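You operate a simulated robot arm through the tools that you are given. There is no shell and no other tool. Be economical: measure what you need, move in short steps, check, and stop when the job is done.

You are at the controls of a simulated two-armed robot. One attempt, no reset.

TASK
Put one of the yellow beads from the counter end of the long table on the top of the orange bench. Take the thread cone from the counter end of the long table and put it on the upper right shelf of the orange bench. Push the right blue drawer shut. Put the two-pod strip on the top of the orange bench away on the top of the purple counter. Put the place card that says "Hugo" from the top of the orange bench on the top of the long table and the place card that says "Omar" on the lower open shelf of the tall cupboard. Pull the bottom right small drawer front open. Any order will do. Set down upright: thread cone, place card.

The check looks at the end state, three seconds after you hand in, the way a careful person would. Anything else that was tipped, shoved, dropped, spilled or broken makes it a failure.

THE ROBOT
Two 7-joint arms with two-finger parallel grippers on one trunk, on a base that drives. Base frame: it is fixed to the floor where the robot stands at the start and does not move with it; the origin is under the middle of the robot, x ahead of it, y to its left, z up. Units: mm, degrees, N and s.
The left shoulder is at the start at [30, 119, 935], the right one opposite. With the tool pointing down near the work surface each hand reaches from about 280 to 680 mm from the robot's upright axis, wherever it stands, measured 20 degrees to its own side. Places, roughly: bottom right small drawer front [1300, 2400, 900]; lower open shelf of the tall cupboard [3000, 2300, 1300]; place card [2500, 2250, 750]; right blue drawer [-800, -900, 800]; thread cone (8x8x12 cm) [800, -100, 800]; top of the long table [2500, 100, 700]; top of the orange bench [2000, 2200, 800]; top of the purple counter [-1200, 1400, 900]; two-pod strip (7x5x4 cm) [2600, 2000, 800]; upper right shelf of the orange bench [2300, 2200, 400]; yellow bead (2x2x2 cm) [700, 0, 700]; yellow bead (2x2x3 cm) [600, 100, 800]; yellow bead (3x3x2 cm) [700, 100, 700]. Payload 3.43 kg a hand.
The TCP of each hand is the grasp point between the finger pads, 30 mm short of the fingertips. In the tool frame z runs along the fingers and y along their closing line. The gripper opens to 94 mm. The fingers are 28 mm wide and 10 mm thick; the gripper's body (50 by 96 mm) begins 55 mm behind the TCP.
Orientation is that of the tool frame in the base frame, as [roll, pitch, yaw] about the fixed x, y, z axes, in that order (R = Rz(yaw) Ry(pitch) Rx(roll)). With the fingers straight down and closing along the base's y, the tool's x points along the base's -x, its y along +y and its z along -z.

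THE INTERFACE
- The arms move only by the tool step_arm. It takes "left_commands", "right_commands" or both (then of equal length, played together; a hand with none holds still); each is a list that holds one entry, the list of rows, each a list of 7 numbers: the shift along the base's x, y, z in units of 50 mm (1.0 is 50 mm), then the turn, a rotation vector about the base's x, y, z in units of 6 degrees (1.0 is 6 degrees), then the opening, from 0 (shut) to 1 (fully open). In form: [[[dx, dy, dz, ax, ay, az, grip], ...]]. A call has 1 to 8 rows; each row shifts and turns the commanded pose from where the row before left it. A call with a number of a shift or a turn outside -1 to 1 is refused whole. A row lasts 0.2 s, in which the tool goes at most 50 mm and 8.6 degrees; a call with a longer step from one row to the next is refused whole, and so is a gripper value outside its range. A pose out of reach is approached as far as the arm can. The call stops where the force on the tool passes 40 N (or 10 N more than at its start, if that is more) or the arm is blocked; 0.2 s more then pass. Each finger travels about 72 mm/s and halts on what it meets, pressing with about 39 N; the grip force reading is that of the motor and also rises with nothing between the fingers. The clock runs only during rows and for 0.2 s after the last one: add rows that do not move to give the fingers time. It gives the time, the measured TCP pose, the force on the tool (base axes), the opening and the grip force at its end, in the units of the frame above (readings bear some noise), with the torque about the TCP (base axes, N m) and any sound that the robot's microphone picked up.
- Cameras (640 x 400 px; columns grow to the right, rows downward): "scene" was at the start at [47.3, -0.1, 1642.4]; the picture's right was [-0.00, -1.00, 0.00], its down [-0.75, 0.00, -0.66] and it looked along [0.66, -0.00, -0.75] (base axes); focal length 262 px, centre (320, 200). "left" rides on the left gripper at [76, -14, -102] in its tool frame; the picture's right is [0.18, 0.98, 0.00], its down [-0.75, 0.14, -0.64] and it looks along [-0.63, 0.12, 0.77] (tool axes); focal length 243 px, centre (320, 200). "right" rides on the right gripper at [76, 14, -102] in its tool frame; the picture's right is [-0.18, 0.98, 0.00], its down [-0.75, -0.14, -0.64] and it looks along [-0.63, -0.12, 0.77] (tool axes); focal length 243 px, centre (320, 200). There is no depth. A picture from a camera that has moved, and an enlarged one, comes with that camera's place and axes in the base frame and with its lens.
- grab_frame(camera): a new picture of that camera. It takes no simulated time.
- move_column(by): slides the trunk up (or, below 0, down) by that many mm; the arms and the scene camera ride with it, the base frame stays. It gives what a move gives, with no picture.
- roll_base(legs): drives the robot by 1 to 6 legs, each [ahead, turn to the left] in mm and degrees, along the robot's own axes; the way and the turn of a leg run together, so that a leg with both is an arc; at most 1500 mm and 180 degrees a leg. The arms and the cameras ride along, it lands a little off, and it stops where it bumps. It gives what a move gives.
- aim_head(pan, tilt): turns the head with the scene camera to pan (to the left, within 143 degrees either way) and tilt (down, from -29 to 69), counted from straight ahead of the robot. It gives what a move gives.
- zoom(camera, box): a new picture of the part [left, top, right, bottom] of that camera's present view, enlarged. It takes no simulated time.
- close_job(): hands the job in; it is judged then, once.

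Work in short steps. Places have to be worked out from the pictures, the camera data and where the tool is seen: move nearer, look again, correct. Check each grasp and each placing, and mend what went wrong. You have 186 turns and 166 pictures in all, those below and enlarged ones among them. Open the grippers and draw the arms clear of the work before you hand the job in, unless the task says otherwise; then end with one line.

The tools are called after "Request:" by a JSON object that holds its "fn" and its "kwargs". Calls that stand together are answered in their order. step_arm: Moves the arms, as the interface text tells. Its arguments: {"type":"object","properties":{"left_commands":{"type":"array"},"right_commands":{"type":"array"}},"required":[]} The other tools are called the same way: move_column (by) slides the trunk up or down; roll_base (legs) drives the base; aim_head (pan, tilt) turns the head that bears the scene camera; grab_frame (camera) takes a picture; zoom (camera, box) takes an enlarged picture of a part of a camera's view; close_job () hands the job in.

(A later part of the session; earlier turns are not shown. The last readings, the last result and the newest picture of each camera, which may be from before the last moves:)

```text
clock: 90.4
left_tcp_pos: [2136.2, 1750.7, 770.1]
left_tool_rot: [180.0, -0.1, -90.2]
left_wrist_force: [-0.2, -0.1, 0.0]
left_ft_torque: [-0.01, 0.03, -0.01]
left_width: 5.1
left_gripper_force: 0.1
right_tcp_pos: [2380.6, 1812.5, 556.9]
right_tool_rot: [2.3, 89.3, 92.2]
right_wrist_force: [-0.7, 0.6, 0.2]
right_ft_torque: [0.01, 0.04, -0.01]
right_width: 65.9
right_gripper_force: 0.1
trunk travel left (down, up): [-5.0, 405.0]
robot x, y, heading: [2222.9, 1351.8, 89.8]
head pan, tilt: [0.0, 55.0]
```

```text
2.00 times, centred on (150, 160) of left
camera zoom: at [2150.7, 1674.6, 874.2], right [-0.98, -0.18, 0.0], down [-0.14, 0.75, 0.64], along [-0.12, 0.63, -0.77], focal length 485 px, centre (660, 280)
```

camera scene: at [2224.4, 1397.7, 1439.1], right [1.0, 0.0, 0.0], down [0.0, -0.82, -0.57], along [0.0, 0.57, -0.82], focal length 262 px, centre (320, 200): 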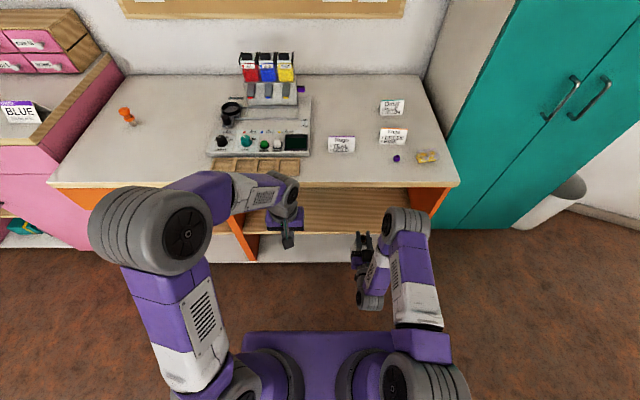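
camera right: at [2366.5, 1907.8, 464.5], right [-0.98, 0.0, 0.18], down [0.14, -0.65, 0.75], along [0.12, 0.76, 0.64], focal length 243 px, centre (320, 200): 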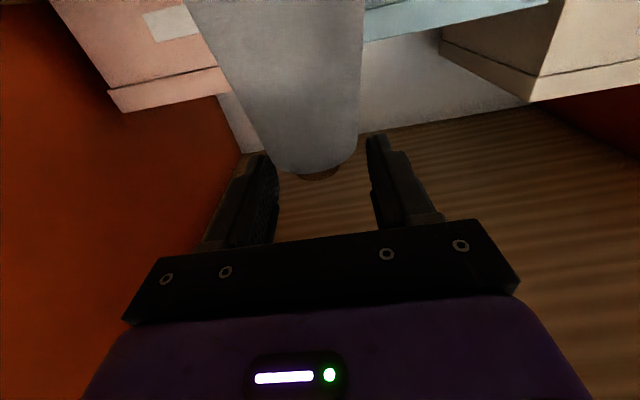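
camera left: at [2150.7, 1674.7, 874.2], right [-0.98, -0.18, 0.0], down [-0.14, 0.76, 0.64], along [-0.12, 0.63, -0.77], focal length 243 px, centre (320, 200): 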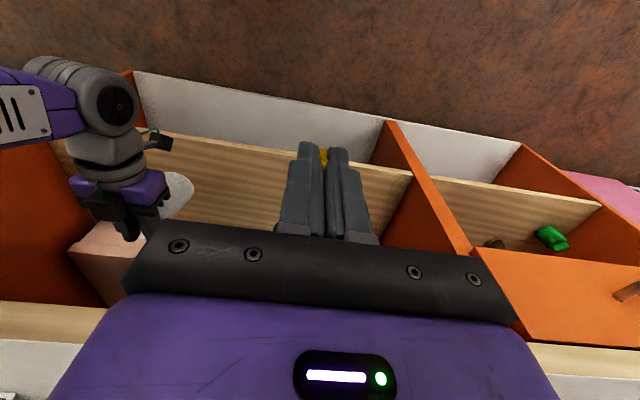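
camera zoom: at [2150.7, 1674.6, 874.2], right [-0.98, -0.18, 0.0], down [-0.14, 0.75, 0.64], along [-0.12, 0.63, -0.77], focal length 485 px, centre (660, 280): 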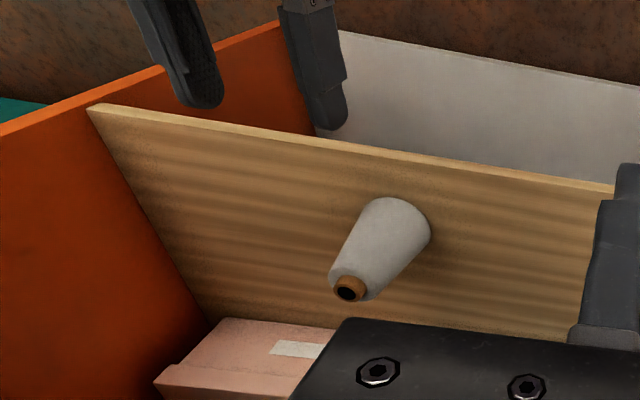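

The cone stands upright on the shelf. I'll raise the trunk and turn the right hand back down.

Request:
{"fn": "move_column", "kwargs": {"by": 195}}

Request:
{"fn": "step_arm", "kwargs": {"right_commands": [[[0, -0.2, 0.7, -1, 0, 0, 0.7], [0, -0.2, 0.7, -1, 0, 0, 0.7], [0, -0.2, 0.7, -1, 0, 0, 0.7], [0, -0.2, 0.7, -1, 0, 0, 0.7], [0, -0.2, 0.7, -1, 0, 0, 0.7], [0, -0.2, 0.7, -1, 0, 0, 0.7], [0, -0.2, 0.7, -1, 0, 0, 0.7], [0, -0.2, 0.7, -1, 0, 0, 0.7]]]}}

Request:
{"fn": "step_arm", "kwargs": {"right_commands": [[[0, 0, 0, -1, 0, 0, 0.7], [0, 0, 0, -1, 0, 0, 0.7], [0, 0, 0, -1, 0, 0, 0.7], [0, 0, 0, -1, 0, 0, 0.7], [0, 0, 0, -1, 0, 0, 0.7], [0, 0, 0, -1, 0, 0, 0.7], [0, 0, 0, -1, 0, 0, 0.7]]]}}

Request:
{"fn": "aim_head", "kwargs": {"pan": 0, "tilt": 48}}

Request:
{"fn": "zoom", "kwargs": {"camera": "scene", "box": [140, 80, 460, 280]}}

```text
clock: 92.5
left_tcp_pos: [2135.6, 1751.0, 965.4]
left_tool_rot: [180.0, -0.1, -90.1]
left_wrist_force: [-0.3, -0.4, 0.6]
left_ft_torque: [-0.04, 0.03, -0.03]
left_width: 5.1
left_gripper_force: 0.1
right_tcp_pos: [2381.2, 1813.1, 750.6]
right_tool_rot: [1.9, 89.4, 91.8]
right_wrist_force: [-0.4, -0.2, 0.5]
right_ft_torque: [0.01, 0.04, -0.01]
right_width: 65.7
right_gripper_force: 0.1
trunk travel left (down, up): [-200.0, 210.0]
robot x, y, heading: [2228.3, 1357.3, 90.1]
head pan, tilt: [0.0, 55.0]
```

```text
clock: 94.3
left_tcp_pos: [2136.3, 1750.0, 965.8]
left_tool_rot: [180.0, 0.0, -90.0]
left_wrist_force: [0.1, 0.7, 0.9]
left_ft_torque: [0.01, 0.0, 0.0]
left_width: 4.9
left_gripper_force: 0.0
right_tcp_pos: [2376.8, 1776.6, 1015.7]
right_tool_rot: [180.0, 42.8, -90.1]
right_wrist_force: [-0.8, -0.1, -0.5]
right_ft_torque: [0.0, -0.02, -0.01]
right_width: 65.8
right_gripper_force: 0.2
right hand out of reach, approached as far as the arm can: row 4, 5, 6
trunk travel left (down, up): [-200.0, 210.0]
robot x, y, heading: [2226.3, 1355.8, 90.0]
head pan, tilt: [0.0, 55.0]
```

```text
clock: 95.9
left_tcp_pos: [2135.7, 1750.2, 965.9]
left_tool_rot: [180.0, -0.2, -90.1]
left_wrist_force: [0.0, -0.4, -0.1]
left_ft_torque: [-0.04, -0.02, -0.01]
left_width: 5.3
left_gripper_force: 0.1
right_tcp_pos: [2375.9, 1778.4, 1015.7]
right_tool_rot: [-179.9, 0.7, -89.9]
right_wrist_force: [-0.5, -0.3, -0.1]
right_ft_torque: [0.01, -0.01, -0.02]
right_width: 65.8
right_gripper_force: 0.0
trunk travel left (down, up): [-200.0, 210.0]
robot x, y, heading: [2225.2, 1354.1, 90.1]
head pan, tilt: [0.0, 55.0]
```

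```text
clock: 96.6
left_tcp_pos: [2136.2, 1750.1, 965.1]
left_tool_rot: [-180.0, 0.0, -90.1]
left_wrist_force: [-0.7, -0.7, -0.2]
left_ft_torque: [-0.01, 0.0, 0.03]
left_width: 4.9
left_gripper_force: 0.0
right_tcp_pos: [2376.3, 1777.5, 1016.5]
right_tool_rot: [-179.8, 0.8, -89.9]
right_wrist_force: [0.4, 0.2, 0.0]
right_ft_torque: [-0.01, 0.03, 0.0]
right_width: 65.4
right_gripper_force: 0.1
trunk travel left (down, up): [-200.0, 210.0]
robot x, y, heading: [2226.2, 1356.6, 89.8]
head pan, tilt: [0.0, 48.0]
```

```text
2.00 times, centred on (300, 180) of scene
camera zoom: at [2224.4, 1404.2, 1643.2], right [1.0, 0.0, 0.0], down [0.0, -0.74, -0.67], along [0.0, 0.67, -0.74], focal length 524 px, centre (360, 240)
```

zoom: 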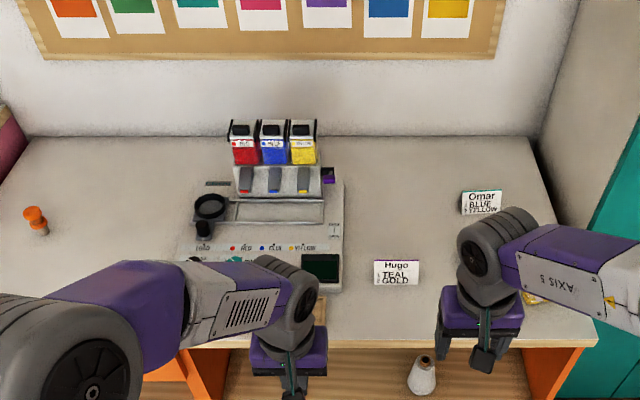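

Back to the bead: I'll bring the left hand to the same spot and, with the fingers at neutral width, press lightly and rub the bead off on the surface.

Request:
{"fn": "step_arm", "kwargs": {"left_commands": [[[0.25, 0.78, -0.2, 0, 0, 0, 0.05], [0.25, 0.78, -0.3, 0, 0, 0, 0.05], [0.25, 0.78, -0.35, 0, 0, 0, 0.05], [0.25, 0.78, -0.4, 0, 0, 0, 0.05], [0.25, 0.78, -0.4, 0, 0, 0, 0.05], [0.25, 0.7, -0.5, 0, 0, 0, 0.05], [0, 0, -0.3, 0, 0, 0, 0.05]]]}}

Request:
{"fn": "step_arm", "kwargs": {"left_commands": [[[0, 0, -0.26, 0, 0, 0, 0.05], [0, 0.2, 0, 0, 0, 0, 0.05], [0, 0.1, 0, 0, 0, 1, 0.05], [0, 0, 0, 0, 0, 1, 0.05], [0, -0.2, 0, 0, 0, -1, 0.05], [0, -0.2, 0, 0, 0, -1, 0.05], [0, 0, 0.1, 0, 0, 0, 0.05], [0, 0, 0.2, 0, 0, 0, 0.05]]]}}

Request:
{"fn": "zoom", "kwargs": {"camera": "left", "box": [220, 80, 420, 240]}}

```text
clock: 98.2
left_tcp_pos: [2208.2, 1979.1, 841.1]
left_tool_rot: [-180.0, -0.2, -90.1]
left_wrist_force: [-0.5, -0.2, -0.4]
left_ft_torque: [0.01, 0.01, 0.0]
left_width: 3.9
left_gripper_force: 0.1
right_tcp_pos: [2376.2, 1776.8, 1016.3]
right_tool_rot: [-179.8, 0.7, -90.1]
right_wrist_force: [-0.8, -0.4, 0.6]
right_ft_torque: [0.03, 0.01, -0.01]
right_width: 65.7
right_gripper_force: 0.0
trunk travel left (down, up): [-200.0, 210.0]
robot x, y, heading: [2226.5, 1356.0, 89.7]
head pan, tilt: [0.0, 48.0]
```

```text
clock: 100.0
left_tcp_pos: [2210.5, 1964.6, 845.1]
left_tool_rot: [-180.0, -0.1, -90.1]
left_wrist_force: [0.2, 0.2, -0.5]
left_ft_torque: [0.0, 0.01, -0.01]
left_width: 3.7
left_gripper_force: 0.1
left hand out of reach, approached as far as the arm can: row 2, 3
right_tcp_pos: [2376.5, 1777.8, 1015.8]
right_tool_rot: [-179.8, 0.7, -90.0]
right_wrist_force: [0.3, 0.8, 0.1]
right_ft_torque: [0.0, 0.0, 0.0]
right_width: 65.7
right_gripper_force: 0.2
trunk travel left (down, up): [-200.0, 210.0]
robot x, y, heading: [2221.7, 1359.1, 90.0]
head pan, tilt: [0.0, 48.0]
```

```text
2.50 times, centred on (320, 160) of left
camera zoom: at [2224.8, 1889.1, 949.7], right [-0.98, -0.18, 0.0], down [-0.14, 0.75, 0.64], along [-0.12, 0.63, -0.77], focal length 606 px, centre (320, 300)
```

zoom: 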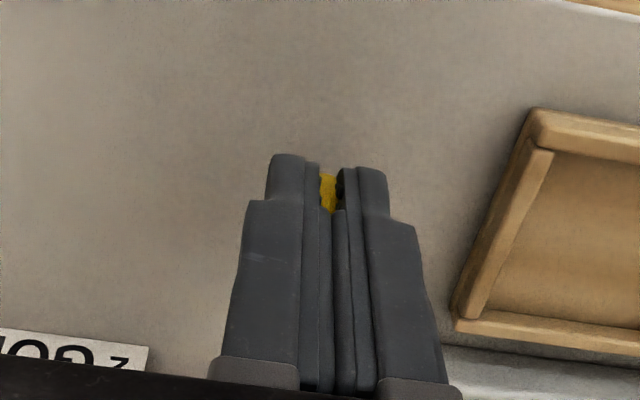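

Still stuck. I'll bring the left hand up where the right camera can see how the bead is caught.

Request:
{"fn": "step_arm", "kwargs": {"left_commands": [[[0, 0, 0.6, 0, 0, 0, 0.05], [0.1, -0.6, 0.6, 0, 0, 0, 0.05], [0.1, -0.8, 0.3, 0, 0, 0, 0.05], [0.1, -0.8, 0.2, 0, 0, 0, 0.05], [0.1, -0.5, 0.2, 0, 0, 0, 0.05]]]}}

Request:
{"fn": "grab_frame", "kwargs": {"camera": "right"}}

```text
clock: 101.2
left_tcp_pos: [2229.8, 1829.4, 939.8]
left_tool_rot: [180.0, -0.1, -90.1]
left_wrist_force: [-0.2, -0.2, -0.3]
left_ft_torque: [-0.01, -0.03, 0.0]
left_width: 4.0
left_gripper_force: 0.1
right_tcp_pos: [2377.2, 1776.7, 1017.1]
right_tool_rot: [-179.8, 0.7, -90.0]
right_wrist_force: [-0.1, 0.3, -0.1]
right_ft_torque: [0.03, 0.03, 0.03]
right_width: 65.6
right_gripper_force: 0.1
trunk travel left (down, up): [-200.0, 210.0]
robot x, y, heading: [2231.6, 1357.1, 90.0]
head pan, tilt: [0.0, 48.0]
```

```text
101 pictures are left
camera right: at [2362.0, 1700.2, 1118.1], right [-0.98, 0.18, 0.0], down [0.14, 0.75, 0.65], along [0.12, 0.64, -0.76], focal length 243 px, centre (320, 200)
```

right: 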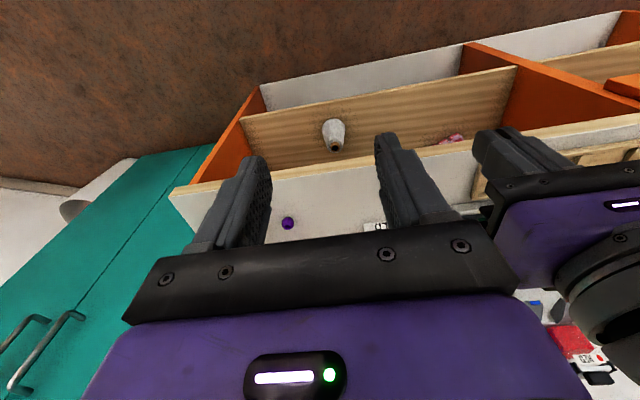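

Request:
{"fn": "zoom", "kwargs": {"camera": "right", "box": [440, 100, 600, 220]}}

```text
3.33 times, centred on (520, 160) of right
camera zoom: at [2362.0, 1700.2, 1118.1], right [-0.98, 0.18, 0.0], down [0.14, 0.75, 0.65], along [0.12, 0.64, -0.76], focal length 809 px, centre (-347, 333)
```

zoom: 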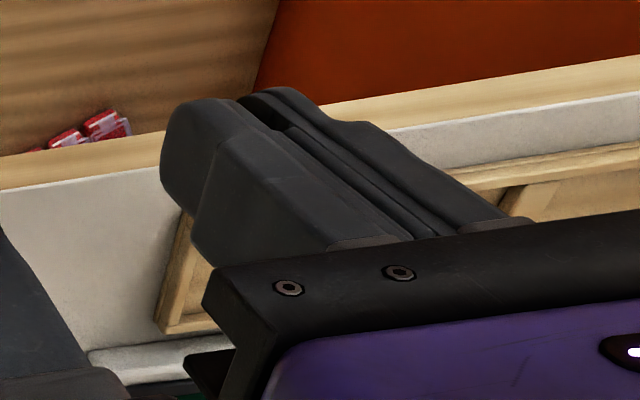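

The bead is wedged between the tips. I'll return to the surface and cycle the fingers shut and open there to try to work it loose.

Request:
{"fn": "step_arm", "kwargs": {"left_commands": [[[-0.1, 0.6, -0.3, 0, 0, 0, 0.05], [-0.1, 0.8, -0.3, 0, 0, 0, 0.05], [-0.1, 0.8, -0.6, 0, 0, 0, 0.05], [-0.1, 0.7, -0.7, 0, 0, 0, 0.05], [0, 0, -0.3, 0, 0, 0, 0.05]]]}}

Request:
{"fn": "step_arm", "kwargs": {"left_commands": [[[0, 0, 0, 0, 0, 0, 1], [0, 0, 0, 0, 0, 0, 0], [0, 0, 0, 0, 0, 0, 1], [0, 0, 0, 0, 0, 0, 0], [0, 0, 0, 0, 0, 0, 1], [0, 0, 0, 0, 0, 0, 0], [0, 0, 0, 0, 0, 0, 1], [0, 0, 0, 0, 0, 0, 1]]]}}

Request:
{"fn": "zoom", "kwargs": {"camera": "left", "box": [220, 80, 420, 240]}}

```text
refused: row 3 steps farther than a row can; nothing moved
```

```text
clock: 103.0
left_tcp_pos: [2228.6, 1828.8, 940.4]
left_tool_rot: [179.9, -0.1, -90.0]
left_wrist_force: [-1.0, 0.3, 0.1]
left_ft_torque: [0.01, 0.01, 0.02]
left_width: 7.3
left_gripper_force: 0.1
right_tcp_pos: [2377.1, 1778.0, 1015.9]
right_tool_rot: [-179.7, 0.7, -89.9]
right_wrist_force: [0.0, 0.3, 1.1]
right_ft_torque: [-0.05, 0.04, 0.0]
right_width: 65.9
right_gripper_force: 0.1
trunk travel left (down, up): [-200.0, 210.0]
robot x, y, heading: [2224.2, 1355.8, 89.6]
head pan, tilt: [0.0, 48.0]
```

```text
2.50 times, centred on (320, 160) of left
camera zoom: at [2243.9, 1754.5, 1043.9], right [-0.98, -0.18, 0.0], down [-0.14, 0.75, 0.64], along [-0.12, 0.63, -0.77], focal length 606 px, centre (320, 300)
```

zoom: 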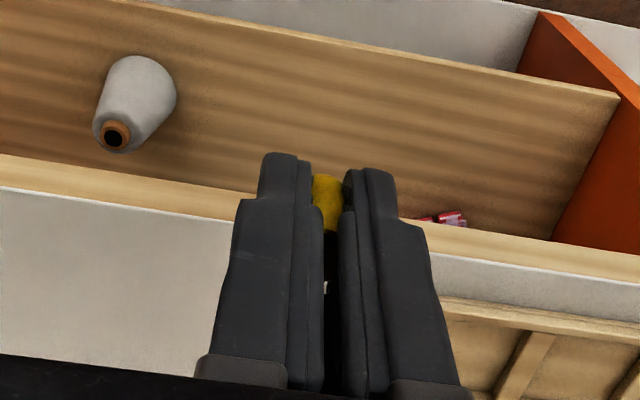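

Cycling did not free it. The fingers opening by themselves lack force, so I'll use the right hand to pull one left finger outward over a free part of the bench top. I'll drive 470 mm to the left, where the bench top is empty.

Request:
{"fn": "roll_base", "kwargs": {"legs": [[-100, 0], [0, 90], [470, 0], [0, -90]]}}

Request:
{"fn": "zoom", "kwargs": {"camera": "scene", "box": [160, 80, 480, 280]}}

Request:
{"fn": "zoom", "kwargs": {"camera": "left", "box": [220, 80, 420, 240]}}

```text
clock: 114.2
left_tcp_pos: [1761.4, 1734.4, 940.3]
left_tool_rot: [-179.9, -0.1, -90.1]
left_wrist_force: [-0.9, 0.0, 0.9]
left_ft_torque: [0.0, 0.0, 0.02]
left_width: 7.5
left_gripper_force: 0.0
right_tcp_pos: [1908.4, 1681.9, 1015.7]
right_tool_rot: [-179.7, 0.7, -90.0]
right_wrist_force: [0.0, 0.4, 1.1]
right_ft_torque: [-0.03, 0.02, -0.01]
right_width: 65.8
right_gripper_force: 0.0
trunk travel left (down, up): [-200.0, 210.0]
robot x, y, heading: [1757.7, 1260.7, 89.6]
head pan, tilt: [0.0, 48.0]
```

```text
2.00 times, centred on (320, 180) of scene
camera zoom: at [1756.5, 1308.3, 1643.3], right [1.0, 0.0, 0.0], down [0.0, -0.74, -0.67], along [0.0, 0.67, -0.74], focal length 524 px, centre (320, 240)
```

zoom: 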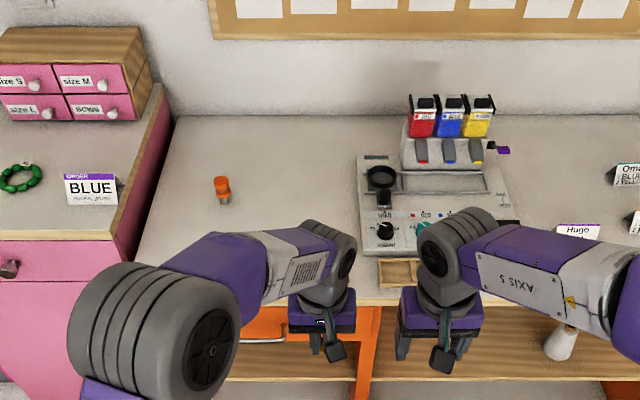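

```text
2.50 times, centred on (320, 160) of left
camera zoom: at [1775.5, 1658.6, 1044.0], right [-0.98, -0.18, 0.0], down [-0.14, 0.75, 0.64], along [-0.12, 0.63, -0.77], focal length 606 px, centre (320, 300)
```

zoom: 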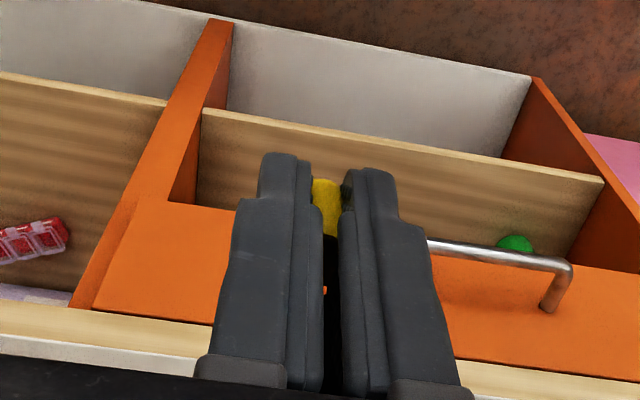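

The left end of the bench top is empty apart from the orange pin at the back. I'll roll forward 115 mm and hold the left hand over the free area.

Request:
{"fn": "roll_base", "kwargs": {"legs": [[115, 0]]}}

Request:
{"fn": "step_arm", "kwargs": {"left_commands": [[[-0.25, 0.6, -0.2, 0, 0, 0, 0.1], [-0.25, 0.6, -0.2, 0, 0, 0, 0.1], [-0.25, 0.6, -0.2, 0, 0, 0, 0.1], [-0.25, 0.6, -0.2, 0, 0, 0, 0.1], [-0.25, 0.6, -0.2, 0, 0, 0, 0.1]]]}}

```text
clock: 115.4
left_tcp_pos: [1760.6, 1847.5, 940.2]
left_tool_rot: [180.0, 0.0, -90.0]
left_wrist_force: [0.2, 0.2, -0.5]
left_ft_torque: [-0.01, 0.0, -0.02]
left_width: 7.7
left_gripper_force: 0.0
right_tcp_pos: [1906.6, 1795.0, 1016.4]
right_tool_rot: [-179.8, 0.8, -89.9]
right_wrist_force: [0.2, 0.0, 0.1]
right_ft_torque: [0.02, 0.02, -0.01]
right_width: 65.6
right_gripper_force: 0.1
trunk travel left (down, up): [-200.0, 210.0]
robot x, y, heading: [1756.9, 1373.6, 90.1]
head pan, tilt: [0.0, 48.0]
```

```text
clock: 116.6
left_tcp_pos: [1699.6, 1996.2, 889.7]
left_tool_rot: [-180.0, -0.2, -90.0]
left_wrist_force: [0.1, 0.2, 0.8]
left_ft_torque: [-0.02, -0.02, 0.0]
left_width: 4.3
left_gripper_force: 0.0
right_tcp_pos: [1907.6, 1796.0, 1015.8]
right_tool_rot: [-179.7, 0.6, -89.9]
right_wrist_force: [-0.3, 0.1, 0.5]
right_ft_torque: [0.01, 0.02, 0.0]
right_width: 65.6
right_gripper_force: 0.0
trunk travel left (down, up): [-200.0, 210.0]
robot x, y, heading: [1758.5, 1371.7, 90.1]
head pan, tilt: [0.0, 48.0]
```

Over the free area. I'll shift the left hand to x≈1600 and start turning the right hand so it points toward −x with its camera on top.

Request:
{"fn": "step_arm", "kwargs": {"left_commands": [[[-0.5, 0, 0, 0, 0, 0, 0.1], [-0.5, 0, 0, 0, 0, 0, 0.1], [-0.5, 0, 0, 0, 0, 0, 0.1], [-0.5, 0, 0, 0, 0, 0, 0.1], [0, 0, 0, 0, 0, 0, 0.1], [0, 0, 0, 0, 0, 0, 0.1], [0, 0, 0, 0, 0, 0, 0.1], [0, 0, 0, 0, 0, 0, 0.1]]], "right_commands": [[[-0.1, 0.19, 0, -0.577, 0.577, -0.577, 0.7], [-0.1, 0.19, 0, -0.577, 0.577, -0.577, 0.7], [-0.1, 0.19, 0, -0.577, 0.577, -0.577, 0.7], [-0.1, 0.19, 0, -0.577, 0.577, -0.577, 0.7], [-0.1, 0.19, 0, -0.577, 0.577, -0.577, 0.7], [-0.1, 0.19, 0, -0.577, 0.577, -0.577, 0.7], [-0.1, 0.19, 0, -0.577, 0.577, -0.577, 0.7], [-0.1, 0.19, 0, -0.577, 0.577, -0.577, 0.7]]]}}

Request:
{"fn": "step_arm", "kwargs": {"right_commands": [[[-0.1, 0.19, 0, -0.577, 0.577, -0.577, 0.7], [-0.1, 0.19, 0, -0.577, 0.577, -0.577, 0.7], [-0.1, 0.19, 0, -0.577, 0.577, -0.577, 0.7], [-0.1, 0.19, 0, -0.577, 0.577, -0.577, 0.7], [-0.1, 0.19, 0, -0.577, 0.577, -0.577, 0.7], [-0.1, 0.19, 0, -0.577, 0.577, -0.577, 0.7], [-0.1, 0.19, 0, -0.577, 0.577, -0.577, 0.7], [-0.1, 0.19, 0, -0.577, 0.577, -0.577, 0.7]]]}}

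Request:
{"fn": "grab_frame", "kwargs": {"camera": "scene"}}

```text
clock: 118.4
left_tcp_pos: [1599.1, 1997.7, 889.2]
left_tool_rot: [180.0, -0.1, -90.0]
left_wrist_force: [-0.9, 0.9, 1.2]
left_ft_torque: [0.01, 0.02, -0.01]
left_width: 4.1
left_gripper_force: 0.2
right_tcp_pos: [1867.9, 1871.9, 1016.3]
right_tool_rot: [158.0, -32.1, -112.5]
right_wrist_force: [-0.3, 0.4, -0.7]
right_ft_torque: [-0.01, -0.01, 0.0]
right_width: 65.6
right_gripper_force: 0.1
trunk travel left (down, up): [-200.0, 210.0]
robot x, y, heading: [1759.9, 1373.0, 90.1]
head pan, tilt: [0.0, 48.0]
```

```text
clock: 120.2
left_tcp_pos: [1600.2, 1996.7, 889.7]
left_tool_rot: [-180.0, -0.1, -90.0]
left_wrist_force: [-0.4, 0.3, 0.4]
left_ft_torque: [0.02, -0.01, 0.02]
left_width: 4.1
left_gripper_force: 0.0
right_tcp_pos: [1828.2, 1946.5, 1015.1]
right_tool_rot: [143.2, -69.9, -129.1]
right_wrist_force: [-0.1, 0.5, -0.2]
right_ft_torque: [-0.01, 0.02, -0.02]
right_width: 66.1
right_gripper_force: 0.0
trunk travel left (down, up): [-200.0, 210.0]
robot x, y, heading: [1753.4, 1371.6, 89.8]
head pan, tilt: [0.0, 48.0]
```

```text
96 pictures are left
camera scene: at [1756.4, 1421.2, 1643.3], right [1.0, 0.0, 0.0], down [0.0, -0.74, -0.67], along [0.0, 0.67, -0.74], focal length 262 px, centre (320, 200)
```

scene: 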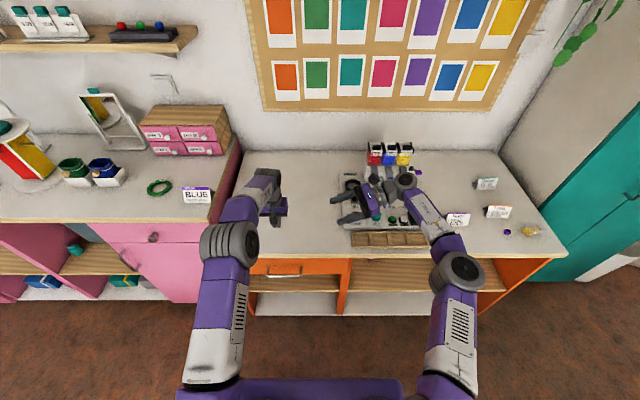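

Orientation is nearly there and the path is clear. I'll finish the turn and come to a staging point in line with the left fingers.

Request:
{"fn": "step_arm", "kwargs": {"right_commands": [[[-0.19, 0.25, -0.3, -0.577, 0.577, -0.577, 0.7], [-0.19, 0.25, -0.3, -0.577, 0.577, -0.577, 0.7], [-0.19, 0.25, -0.3, -0.577, 0.577, -0.577, 0.7], [-0.19, 0.25, -0.3, -0.577, 0.577, -0.577, 0.7], [0, 0, 0, 0, 0, 0, 0.7]]]}}

Request:
{"fn": "grab_frame", "kwargs": {"camera": "right"}}

```text
clock: 121.4
left_tcp_pos: [1598.9, 1996.1, 889.2]
left_tool_rot: [-180.0, -0.1, -90.1]
left_wrist_force: [-0.2, -0.2, -0.5]
left_ft_torque: [-0.01, 0.01, 0.02]
left_width: 4.0
left_gripper_force: 0.0
right_tcp_pos: [1788.4, 1996.6, 955.8]
right_tool_rot: [170.3, -89.2, -170.1]
right_wrist_force: [0.1, 0.3, -0.6]
right_ft_torque: [-0.05, -0.03, 0.01]
right_width: 65.8
right_gripper_force: 0.0
trunk travel left (down, up): [-200.0, 210.0]
robot x, y, heading: [1756.9, 1369.6, 90.3]
head pan, tilt: [0.0, 48.0]
```

```text
95 pictures are left
camera right: at [1890.9, 2010.7, 1034.1], right [0.0, 0.98, -0.18], down [0.65, -0.14, -0.75], along [-0.76, -0.12, -0.64], focal length 243 px, centre (320, 200)
```

right: 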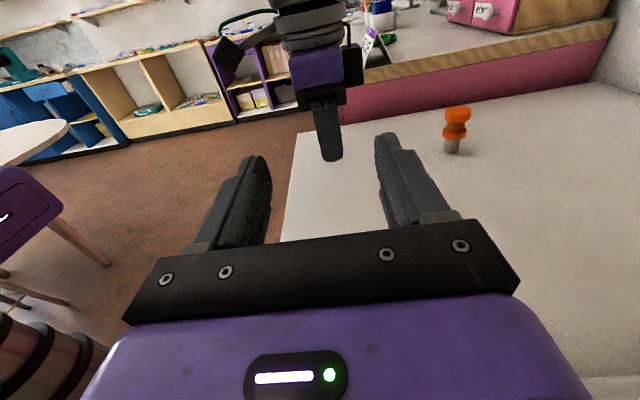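

The left finger is centred between the right fingers. I'll lower the left hand to just above the bench and bring the right hand down and closer.

Request:
{"fn": "step_arm", "kwargs": {"left_commands": [[[0, 0, -0.4, 0, 0, 0, 0.1], [0, 0, -0.4, 0, 0, 0, 0.1], [0, 0, -0.22, 0, 0, 0, 0.1], [0, 0, 0, 0, 0, 0, 0.1], [0, 0, 0, 0, 0, 0, 0.1]]], "right_commands": [[[-0.6, 0, -0.1, 0, 0, 0, 0.7], [-0.6, 0, -0.1, 0, 0, 0, 0.7], [-0.5, 0, -0.3, 0, 0, 0, 0.7], [-0.25, 0, -0.6, 0, 0, 0, 0.7], [0, 0, 0, 0, 0, 0, 0.7]]]}}

Request:
{"fn": "grab_frame", "kwargs": {"camera": "right"}}

```text
clock: 122.6
left_tcp_pos: [1597.7, 1996.2, 839.5]
left_tool_rot: [-180.0, -0.1, -90.1]
left_wrist_force: [0.3, 0.5, -0.2]
left_ft_torque: [0.0, 0.02, -0.02]
left_width: 4.2
left_gripper_force: 0.0
right_tcp_pos: [1691.9, 1994.6, 901.8]
right_tool_rot: [168.2, -89.3, -167.9]
right_wrist_force: [-0.3, -0.9, 0.4]
right_ft_torque: [-0.02, 0.02, -0.01]
right_width: 65.8
right_gripper_force: 0.1
trunk travel left (down, up): [-200.0, 210.0]
robot x, y, heading: [1759.4, 1372.7, 89.9]
head pan, tilt: [0.0, 48.0]
```

```text
94 pictures are left
camera right: at [1792.9, 2010.7, 979.3], right [0.0, 0.98, -0.18], down [0.65, -0.14, -0.75], along [-0.76, -0.12, -0.64], focal length 243 px, centre (320, 200)
```

right: 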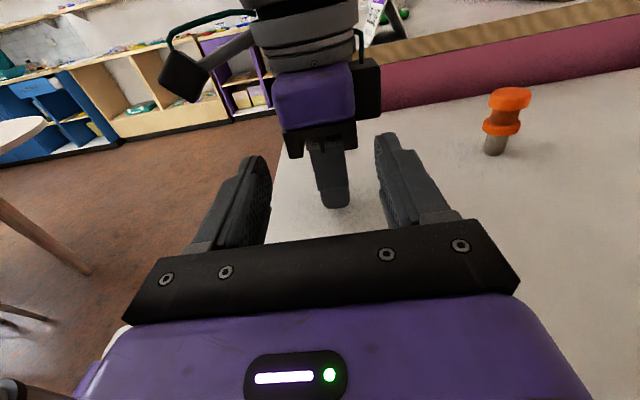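

Aligned. I'll descend to z≈868 and advance until the right fingertips just straddle the near left finger.

Request:
{"fn": "step_arm", "kwargs": {"right_commands": [[[-0.2, 0, -0.35, 0, 0, 0, 0.7], [-0.25, 0, -0.33, 0, 0, 0, 0.7], [-0.3, 0, 0, 0, 0, 0, 0.7], [-0.3, 0, 0, 0, 0, 0, 0.7], [-0.1, 0, 0, 0, 0, 0, 0.7], [0, 0, 0, 0, 0, 0, 0.7]]]}}

Request:
{"fn": "grab_frame", "kwargs": {"camera": "right"}}

Request:
{"fn": "grab_frame", "kwargs": {"camera": "left"}}

```text
clock: 124.0
left_tcp_pos: [1597.2, 1997.6, 840.3]
left_tool_rot: [-180.0, 0.0, -90.0]
left_wrist_force: [0.6, 0.5, 0.0]
left_ft_torque: [0.03, 0.03, -0.01]
left_width: 4.3
left_gripper_force: 0.1
right_tcp_pos: [1634.7, 1980.9, 875.0]
right_tool_rot: [168.3, -89.2, -168.1]
right_wrist_force: [-0.3, -0.3, -0.8]
right_ft_torque: [0.0, -0.01, 0.0]
right_width: 65.8
right_gripper_force: 0.1
right hand out of reach, approached as far as the arm can: row 1, 2, 4
trunk travel left (down, up): [-200.0, 210.0]
robot x, y, heading: [1754.7, 1372.1, 89.9]
head pan, tilt: [0.0, 48.0]
```

```text
93 pictures are left
camera right: at [1736.2, 1996.3, 953.2], right [0.0, 0.98, -0.18], down [0.65, -0.14, -0.75], along [-0.76, -0.12, -0.64], focal length 243 px, centre (320, 200)
```

right: 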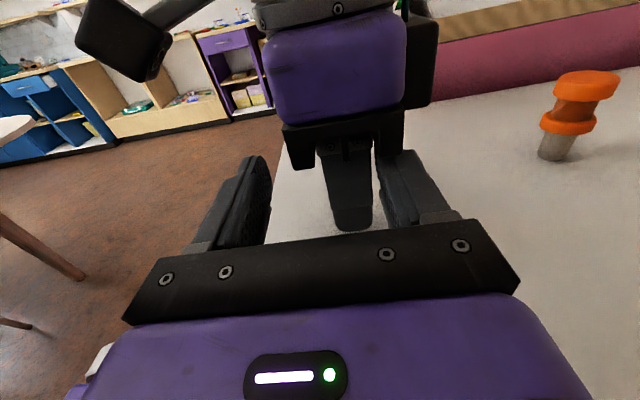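

```text
92 pictures are left
camera left: at [1612.6, 1921.0, 942.7], right [-0.98, -0.18, 0.0], down [-0.14, 0.75, 0.64], along [-0.12, 0.63, -0.77], focal length 243 px, centre (320, 200)
```

left: 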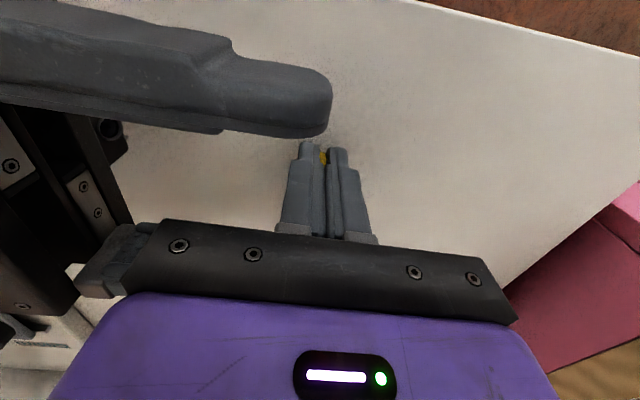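

The right hand sits at y≈1981, so I'll move the left hand 16 mm toward it, advance the right tips 5 mm, and close on the near left finger.

Request:
{"fn": "step_arm", "kwargs": {"left_commands": [[[0, -0.16, 0, 0, 0, 0, 0.1], [0, -0.16, 0, 0, 0, 0, 0.1], [0, 0, 0, 0, 0, 0, 0.1], [0, 0, 0, 0, 0, 0, 0.1], [0, 0, 0, 0, 0, 0, 0.1], [0, 0, 0, 0, 0, 0, 0.1]]], "right_commands": [[[0, 0, 0, 0, 0, 0, 0.7], [-0.1, 0, 0, 0, 0, 0, 0.7], [0, 0, 0, 0, 0, 0, 0.2], [0, 0, 0, 0, 0, 0, 0], [0, 0, 0, 0, 0, 0, 0], [0, 0, 0, 0, 0, 0, 0]]]}}

Request:
{"fn": "grab_frame", "kwargs": {"camera": "right"}}

Request:
{"fn": "grab_frame", "kwargs": {"camera": "left"}}

```text
clock: 125.4
left_tcp_pos: [1597.5, 1981.2, 839.7]
left_tool_rot: [180.0, 0.0, -90.0]
left_wrist_force: [-1.6, 6.1, -3.3]
left_ft_torque: [0.77, 0.09, 0.45]
left_width: 4.2
left_gripper_force: 0.1
right_tcp_pos: [1628.8, 1980.2, 874.8]
right_tool_rot: [173.1, -89.2, -172.8]
right_wrist_force: [1.7, -6.7, 3.4]
right_ft_torque: [-1.02, -0.08, -0.22]
right_width: 29.5
right_gripper_force: 39.3
trunk travel left (down, up): [-200.0, 210.0]
robot x, y, heading: [1758.3, 1371.3, 89.9]
head pan, tilt: [0.0, 48.0]
```

```text
91 pictures are left
camera right: at [1731.2, 1996.5, 953.1], right [0.0, 0.98, -0.18], down [0.65, -0.14, -0.75], along [-0.76, -0.12, -0.64], focal length 243 px, centre (320, 200)
```

right: 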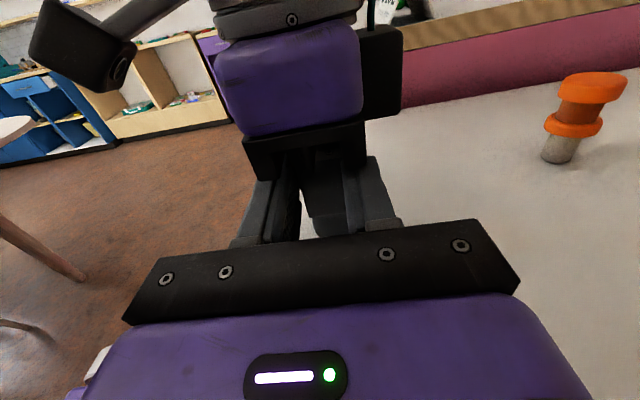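

```text
90 pictures are left
camera left: at [1612.4, 1905.3, 942.7], right [-0.98, -0.18, 0.0], down [-0.14, 0.75, 0.64], along [-0.12, 0.63, -0.77], focal length 243 px, centre (320, 200)
```

left: 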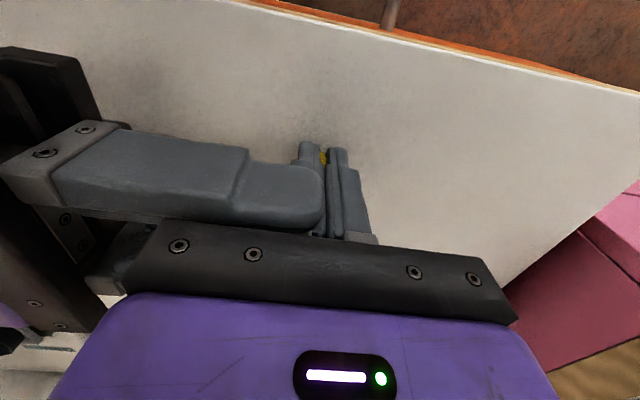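

The right hand grips only the near left finger. I'll command the left gripper open while pulling that finger outward.

Request:
{"fn": "step_arm", "kwargs": {"left_commands": [[[0, 0, 0, 0, 0, 0, 1], [0, 0, 0, 0, 0, 0, 1], [0, 0, 0, 0, 0, 0, 1], [0, 0, 0, 0, 0, 0, 1], [0, 0, 0, 0, 0, 0, 1], [0, 0, 0, 0, 0, 0, 1]]], "right_commands": [[[0.1, 0, 0, 0, 0, 0, 0], [0.1, 0, 0, 0, 0, 0, 0], [0.1, 0, 0, 0, 0, 0, 0], [0.1, 0, 0, 0, 0, 0, 0], [0.1, 0, 0, 0, 0, 0, 0], [0, 0, 0, 0, 0, 0, 0]]]}}

Request:
{"fn": "grab_frame", "kwargs": {"camera": "left"}}

```text
clock: 126.3
left_tcp_pos: [1581.7, 1982.3, 839.7]
left_tool_rot: [178.8, 0.2, -89.2]
left_wrist_force: [-14.1, 4.2, -0.3]
left_ft_torque: [-0.74, -1.3, -0.18]
left_width: 86.1
left_gripper_force: 0.0
right_tcp_pos: [1653.1, 1982.1, 874.9]
right_tool_rot: [166.4, -89.2, -166.4]
right_wrist_force: [14.5, -4.3, -0.1]
right_ft_torque: [0.62, 0.81, 0.54]
right_width: 29.7
right_gripper_force: 38.6
trunk travel left (down, up): [-200.0, 210.0]
robot x, y, heading: [1757.1, 1373.8, 89.9]
head pan, tilt: [0.0, 48.0]
stopped in row 4 (left hand): the force on the tool passed its limit at 44 N (the readings are from after the stop); the commanded pose is now the measured one
```

```text
89 pictures are left
camera left: at [1600.0, 1906.3, 942.4], right [-0.98, -0.2, 0.02], down [-0.14, 0.75, 0.65], along [-0.14, 0.63, -0.76], focal length 243 px, centre (320, 200)
```

left: 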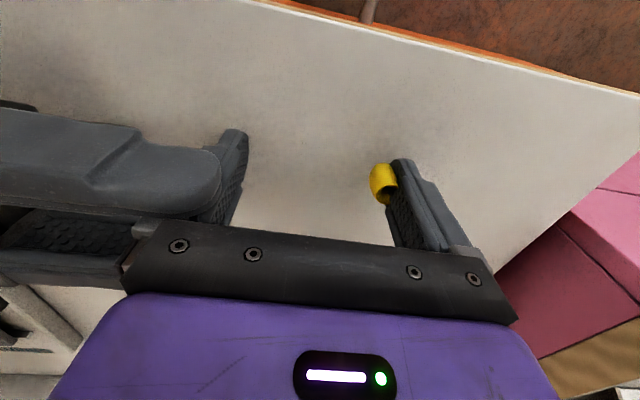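

It worked: the fingers opened to 86 mm. I'll release the right grip, withdraw it, and see whether the bead rests on the bench.

Request:
{"fn": "step_arm", "kwargs": {"right_commands": [[[0, 0, 0, 0, 0, 0, 0.7], [0, 0, 0, 0, 0, 0, 0.7], [0.3, 0, 0, 0, 0, 0, 0.7], [0.5, 0, 0.1, 0, 0, 0, 0.7], [0.6, 0, 0.3, 0, 0, 0, 0.7], [0.5, 0, 0.6, 0, 0, 0, 0.7], [0.4, 0, 0.7, 0, 0, 0, 0.7], [0.2, 0, 0.7, 0, 0, 0, 0.7]]]}}

Request:
{"fn": "zoom", "kwargs": {"camera": "left", "box": [200, 80, 460, 240]}}

Request:
{"fn": "grab_frame", "kwargs": {"camera": "right"}}

```text
clock: 128.1
left_tcp_pos: [1585.3, 1982.0, 838.6]
left_tool_rot: [179.0, 0.3, -89.4]
left_wrist_force: [-0.6, 0.0, -0.7]
left_ft_torque: [0.05, -0.03, 0.0]
left_width: 94.0
left_gripper_force: 0.0
right_tcp_pos: [1777.0, 2012.8, 988.5]
right_tool_rot: [167.5, -89.3, -167.2]
right_wrist_force: [-0.1, 0.7, 0.3]
right_ft_torque: [0.0, 0.0, -0.01]
right_width: 65.8
right_gripper_force: 0.0
right hand out of reach, approached as far as the arm can: row 4, 5, 6, 7, 8
trunk travel left (down, up): [-200.0, 210.0]
robot x, y, heading: [1758.0, 1373.2, 90.2]
head pan, tilt: [0.0, 48.0]
```

```text
2.46 times, centred on (330, 160) of left
camera zoom: at [1602.8, 1905.9, 942.5], right [-0.98, -0.19, 0.02], down [-0.14, 0.75, 0.65], along [-0.14, 0.63, -0.76], focal length 597 px, centre (295, 298)
```

zoom: 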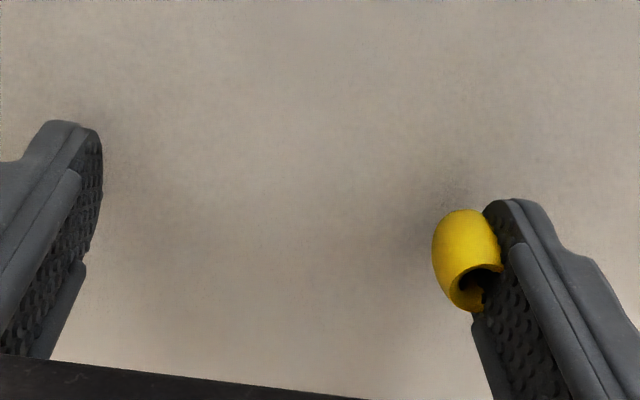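

```text
87 pictures are left
camera right: at [1878.6, 2027.9, 1066.8], right [0.0, 0.98, -0.18], down [0.65, -0.14, -0.74], along [-0.76, -0.12, -0.64], focal length 243 px, centre (320, 200)
```

right: 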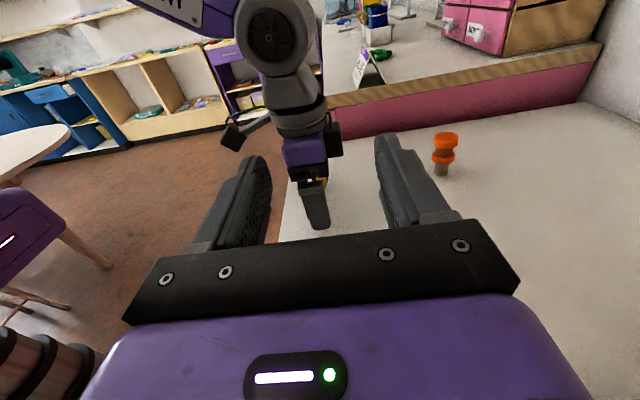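

The bead now hangs on only one finger. I'll lift slightly and see whether it stays behind on the bench.

Request:
{"fn": "step_arm", "kwargs": {"left_commands": [[[0, 0, 0.1, 0, 0, 0, 1], [0, 0, 0.1, 0, 0, 0, 1], [0, 0, 0.1, 0, 0, 0, 1]]]}}

Request:
{"fn": "grab_frame", "kwargs": {"camera": "left"}}

```text
clock: 128.9
left_tcp_pos: [1585.0, 1981.6, 855.2]
left_tool_rot: [179.1, 0.2, -89.4]
left_wrist_force: [0.4, -0.7, 0.1]
left_ft_torque: [0.04, 0.02, -0.02]
left_width: 94.1
left_gripper_force: 0.2
right_tcp_pos: [1776.6, 2013.0, 986.7]
right_tool_rot: [168.4, -89.3, -168.2]
right_wrist_force: [0.5, -1.0, -0.4]
right_ft_torque: [0.0, -0.03, -0.02]
right_width: 65.8
right_gripper_force: 0.1
trunk travel left (down, up): [-200.0, 210.0]
robot x, y, heading: [1758.2, 1372.8, 90.2]
head pan, tilt: [0.0, 48.0]
```

```text
86 pictures are left
camera left: at [1602.7, 1905.3, 958.2], right [-0.98, -0.19, 0.02], down [-0.14, 0.75, 0.65], along [-0.14, 0.63, -0.76], focal length 243 px, centre (320, 200)
```

left: 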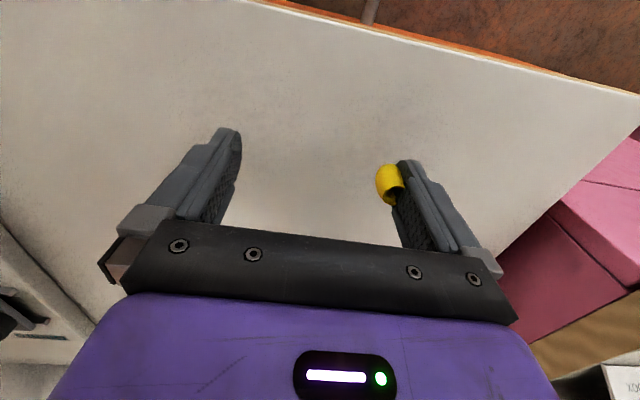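

The bead still clings to the one finger. I'll turn the right hand to point ahead (+y) so its tip can push the bead off sideways onto the bench; first I'll rotate it back.

Request:
{"fn": "step_arm", "kwargs": {"right_commands": [[[0.1, -0.2, 0, 0.577, -0.577, 0.577, 0.3], [0.1, -0.2, 0, 0.577, -0.577, 0.577, 0.3], [0.1, -0.2, 0, 0.577, -0.577, 0.577, 0.1], [0.1, -0.2, 0, 0.577, -0.577, 0.577, 0.1], [0.1, -0.2, 0, 0.577, -0.577, 0.577, 0], [0.1, -0.2, 0, 0.577, -0.577, 0.577, 0], [0.1, -0.2, 0, 0.577, -0.577, 0.577, 0], [0.1, -0.2, 0, 0.577, -0.577, 0.577, 0]]]}}

Request:
{"fn": "step_arm", "kwargs": {"right_commands": [[[0, -0.2, 0, 0.577, -0.577, 0.577, 0], [0, -0.2, 0, 0.577, -0.577, 0.577, 0], [0, -0.2, 0, 0.577, -0.577, 0.577, 0], [0, -0.2, 0, 0.577, -0.577, 0.577, 0], [0, -0.2, 0, 0.577, -0.577, 0.577, 0], [0, -0.2, 0, 0.577, -0.577, 0.577, 0], [0, -0.2, 0, 0.577, -0.577, 0.577, 0], [0, -0.2, 0, 0.577, -0.577, 0.577, 0]]]}}

Request:
{"fn": "step_arm", "kwargs": {"right_commands": [[[0, 0, 0, 0.577, -0.577, 0.577, 0], [0, 0, 0, 0.577, -0.577, 0.577, 0], [0, 0, 0, 0.577, -0.577, 0.577, 0], [0, 0, 0, 0.577, -0.577, 0.577, 0], [-0.2, -0.2, 0, 1, 0, 0, 0], [-0.2, -0.2, 0, 1, 0, 0, 0], [-0.2, -0.2, 0, 1, 0, 0, 0], [-0.2, -0.2, 0, 1, 0, 0, 0]]]}}

```text
clock: 130.7
left_tcp_pos: [1586.3, 1981.9, 854.8]
left_tool_rot: [179.1, 0.2, -89.5]
left_wrist_force: [-0.1, 0.3, -0.5]
left_ft_torque: [0.01, -0.01, 0.02]
left_width: 94.0
left_gripper_force: 0.1
right_tcp_pos: [1819.8, 1956.5, 986.1]
right_tool_rot: [149.9, -50.4, -120.9]
right_wrist_force: [-0.1, -0.1, 0.0]
right_ft_torque: [-0.02, 0.03, -0.03]
right_width: 0.0
right_gripper_force: 33.2
right hand out of reach, approached as far as the arm can: row 4, 5, 6, 7, 8
trunk travel left (down, up): [-200.0, 210.0]
robot x, y, heading: [1757.2, 1372.4, 90.1]
head pan, tilt: [0.0, 48.0]
```

```text
clock: 132.5
left_tcp_pos: [1584.5, 1982.1, 855.3]
left_tool_rot: [179.1, 0.2, -89.4]
left_wrist_force: [0.1, 0.1, -0.3]
left_ft_torque: [-0.04, 0.07, -0.01]
left_width: 93.9
left_gripper_force: 0.0
right_tcp_pos: [1816.2, 1971.8, 995.9]
right_tool_rot: [167.8, -14.5, -102.3]
right_wrist_force: [-0.5, 0.2, 0.1]
right_ft_torque: [0.02, 0.02, 0.03]
right_width: 0.0
right_gripper_force: 33.0
right hand out of reach, approached as far as the arm can: row 1, 2, 3, 4, 5, 6, 7, 8
trunk travel left (down, up): [-200.0, 210.0]
robot x, y, heading: [1754.3, 1370.5, 90.1]
head pan, tilt: [0.0, 48.0]
```

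```text
clock: 134.3
left_tcp_pos: [1585.0, 1982.4, 854.9]
left_tool_rot: [179.1, 0.2, -89.4]
left_wrist_force: [-0.4, -0.3, -0.8]
left_ft_torque: [-0.01, 0.01, 0.01]
left_width: 93.9
left_gripper_force: 0.0
right_tcp_pos: [1740.8, 2065.0, 1024.2]
right_tool_rot: [-179.9, 24.7, -89.9]
right_wrist_force: [0.4, -0.8, -0.4]
right_ft_torque: [0.01, 0.01, 0.01]
right_width: 0.1
right_gripper_force: 33.2
right hand out of reach, approached as far as the arm can: row 1, 2, 3, 4, 5, 6, 7, 8
trunk travel left (down, up): [-200.0, 210.0]
robot x, y, heading: [1757.4, 1371.9, 89.7]
head pan, tilt: [0.0, 48.0]
```

The right hand drifted to y≈2065 because of a reach limit. I'll pull it back toward the robot while tilting it forward.

Request:
{"fn": "step_arm", "kwargs": {"right_commands": [[[0, -0.7, 0.1, 0, 0, 0, 0], [0, -0.8, 0, 0, 0, 0, 0], [0, -0.8, 0, 0, 0, 0, 0], [0, -0.8, 0, 1, 0, 0, 0], [0, -0.8, 0, 1, 0, 0, 0], [0, -0.5, 0, 1, 0, 0, 0], [0, -0.2, 0, 1, 0, 0, 0], [0, 0, 0, 1, 0, 0, 0]]]}}

Request:
{"fn": "grab_frame", "kwargs": {"camera": "scene"}}

```text
clock: 136.0
left_tcp_pos: [1576.2, 1978.1, 850.4]
left_tool_rot: [178.7, -0.4, -88.8]
left_wrist_force: [0.4, 0.4, 0.1]
left_ft_torque: [-0.01, 0.02, -0.02]
left_width: 93.9
left_gripper_force: 0.1
right_tcp_pos: [1644.1, 2094.0, 1099.3]
right_tool_rot: [-179.0, 51.7, -89.9]
right_wrist_force: [0.9, -0.5, -0.4]
right_ft_torque: [0.03, -0.01, 0.12]
right_width: 0.1
right_gripper_force: 33.5
right hand out of reach, approached as far as the arm can: row 1, 2, 3, 4, 5, 6, 7, 8
trunk travel left (down, up): [-200.0, 210.0]
robot x, y, heading: [1758.1, 1369.7, 90.1]
head pan, tilt: [0.0, 48.0]
stopped in row 8 (right hand): the force on the tool passed its limit at 56 N (the readings are from after the stop); the commanded pose is now the measured one
```

```text
85 pictures are left
camera scene: at [1756.3, 1421.1, 1643.3], right [1.0, 0.0, 0.0], down [0.0, -0.74, -0.67], along [0.0, 0.67, -0.74], focal length 262 px, centre (320, 200)
```

scene: 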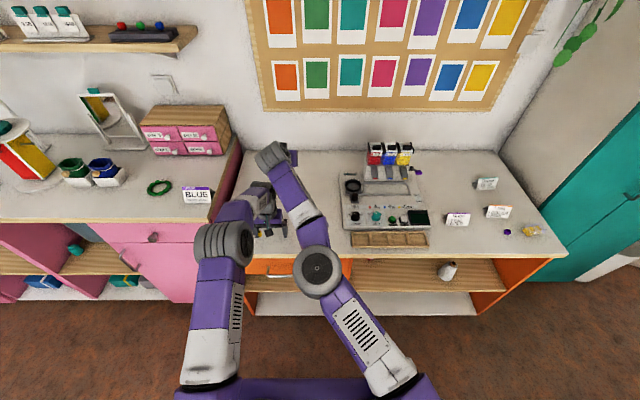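

The right forearm swung inward and touched the left hand. I'll move it up and to the right to untangle it.

Request:
{"fn": "step_arm", "kwargs": {"right_commands": [[[0.3, 0, 0.6, 0, 0, 0, 0], [0.6, 0, 0.3, 0, 0, 0, 0], [0.8, 0, 0, 0, 0, 0, 0], [0.8, 0, 0, 0, 0, 0, 0], [0.8, 0, 0, 0, 0, 0, 0], [0.8, 0, 0, 0, 0, 0, 0]]]}}

Request:
{"fn": "grab_frame", "kwargs": {"camera": "scene"}}

```text
clock: 137.4
left_tcp_pos: [1578.9, 1980.5, 850.5]
left_tool_rot: [178.7, -0.3, -88.6]
left_wrist_force: [0.2, -0.1, 0.6]
left_ft_torque: [-0.01, 0.01, 0.01]
left_width: 93.9
left_gripper_force: 0.1
right_tcp_pos: [1834.7, 2139.9, 1162.9]
right_tool_rot: [-179.2, 51.9, -90.0]
right_wrist_force: [1.0, -0.1, 0.5]
right_ft_torque: [0.06, 0.04, 0.01]
right_width: 0.0
right_gripper_force: 32.5
right hand out of reach, approached as far as the arm can: row 2, 3, 4, 5, 6
trunk travel left (down, up): [-200.0, 210.0]
robot x, y, heading: [1756.7, 1370.2, 90.0]
head pan, tilt: [0.0, 48.0]
```

```text
84 pictures are left
camera scene: at [1757.5, 1421.2, 1643.3], right [1.0, 0.0, 0.0], down [0.0, -0.74, -0.67], along [0.0, 0.67, -0.74], focal length 262 px, centre (320, 200)
```

scene: 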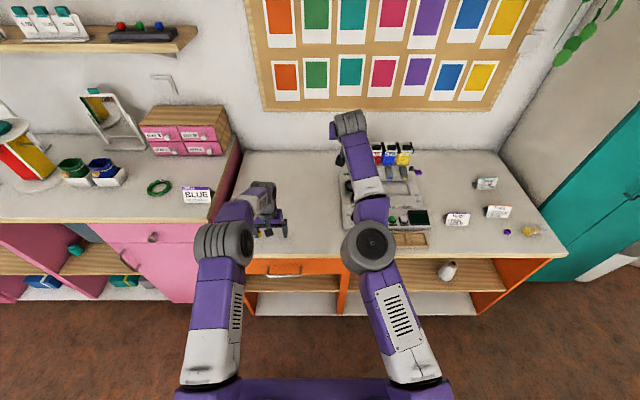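

Clear now. I'll bring the right hand back toward the robot while straightening it to point down.

Request:
{"fn": "step_arm", "kwargs": {"right_commands": [[[0, -0.6, 0, -1, 0, 0, 0], [0, -0.6, 0, -1, 0, 0, 0], [0, -0.6, 0, -1, 0, 0, 0], [0, -0.6, 0, -1, 0, 0, 0], [0, -0.6, 0, -1, 0, 0, 0], [0, -0.6, 0, -1, 0, 0, 0], [0, -0.6, 0, -1, 0, 0, 0], [0, -0.6, 0, -1, 0, 0, 0]]]}}

Request:
{"fn": "grab_frame", "kwargs": {"camera": "scene"}}

```text
clock: 139.2
left_tcp_pos: [1577.5, 1979.0, 851.0]
left_tool_rot: [178.8, -0.4, -88.7]
left_wrist_force: [-0.1, -0.7, 0.4]
left_ft_torque: [-0.03, -0.01, -0.03]
left_width: 94.1
left_gripper_force: 0.1
right_tcp_pos: [1822.9, 1951.7, 1179.9]
right_tool_rot: [-179.2, 4.8, -89.8]
right_wrist_force: [-0.3, -0.3, -0.1]
right_ft_torque: [0.0, 0.0, 0.0]
right_width: 0.2
right_gripper_force: 33.5
right hand out of reach, approached as far as the arm can: row 1, 2, 3, 4, 5, 6, 7, 8
trunk travel left (down, up): [-200.0, 210.0]
robot x, y, heading: [1759.4, 1378.0, 89.9]
head pan, tilt: [0.0, 48.0]
```

```text
83 pictures are left
camera scene: at [1756.2, 1421.1, 1643.3], right [1.0, 0.0, 0.0], down [0.0, -0.74, -0.67], along [0.0, 0.67, -0.74], focal length 262 px, centre (320, 200)
```

scene: 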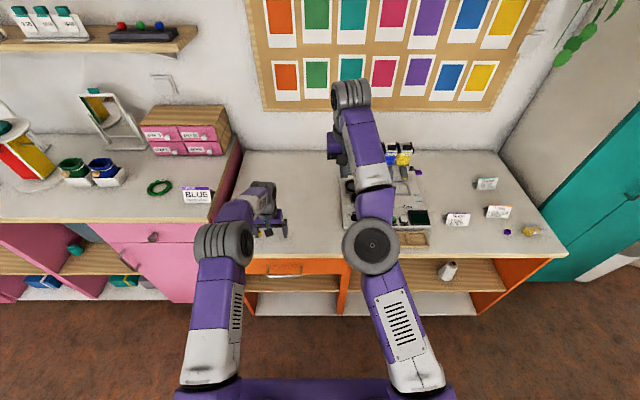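

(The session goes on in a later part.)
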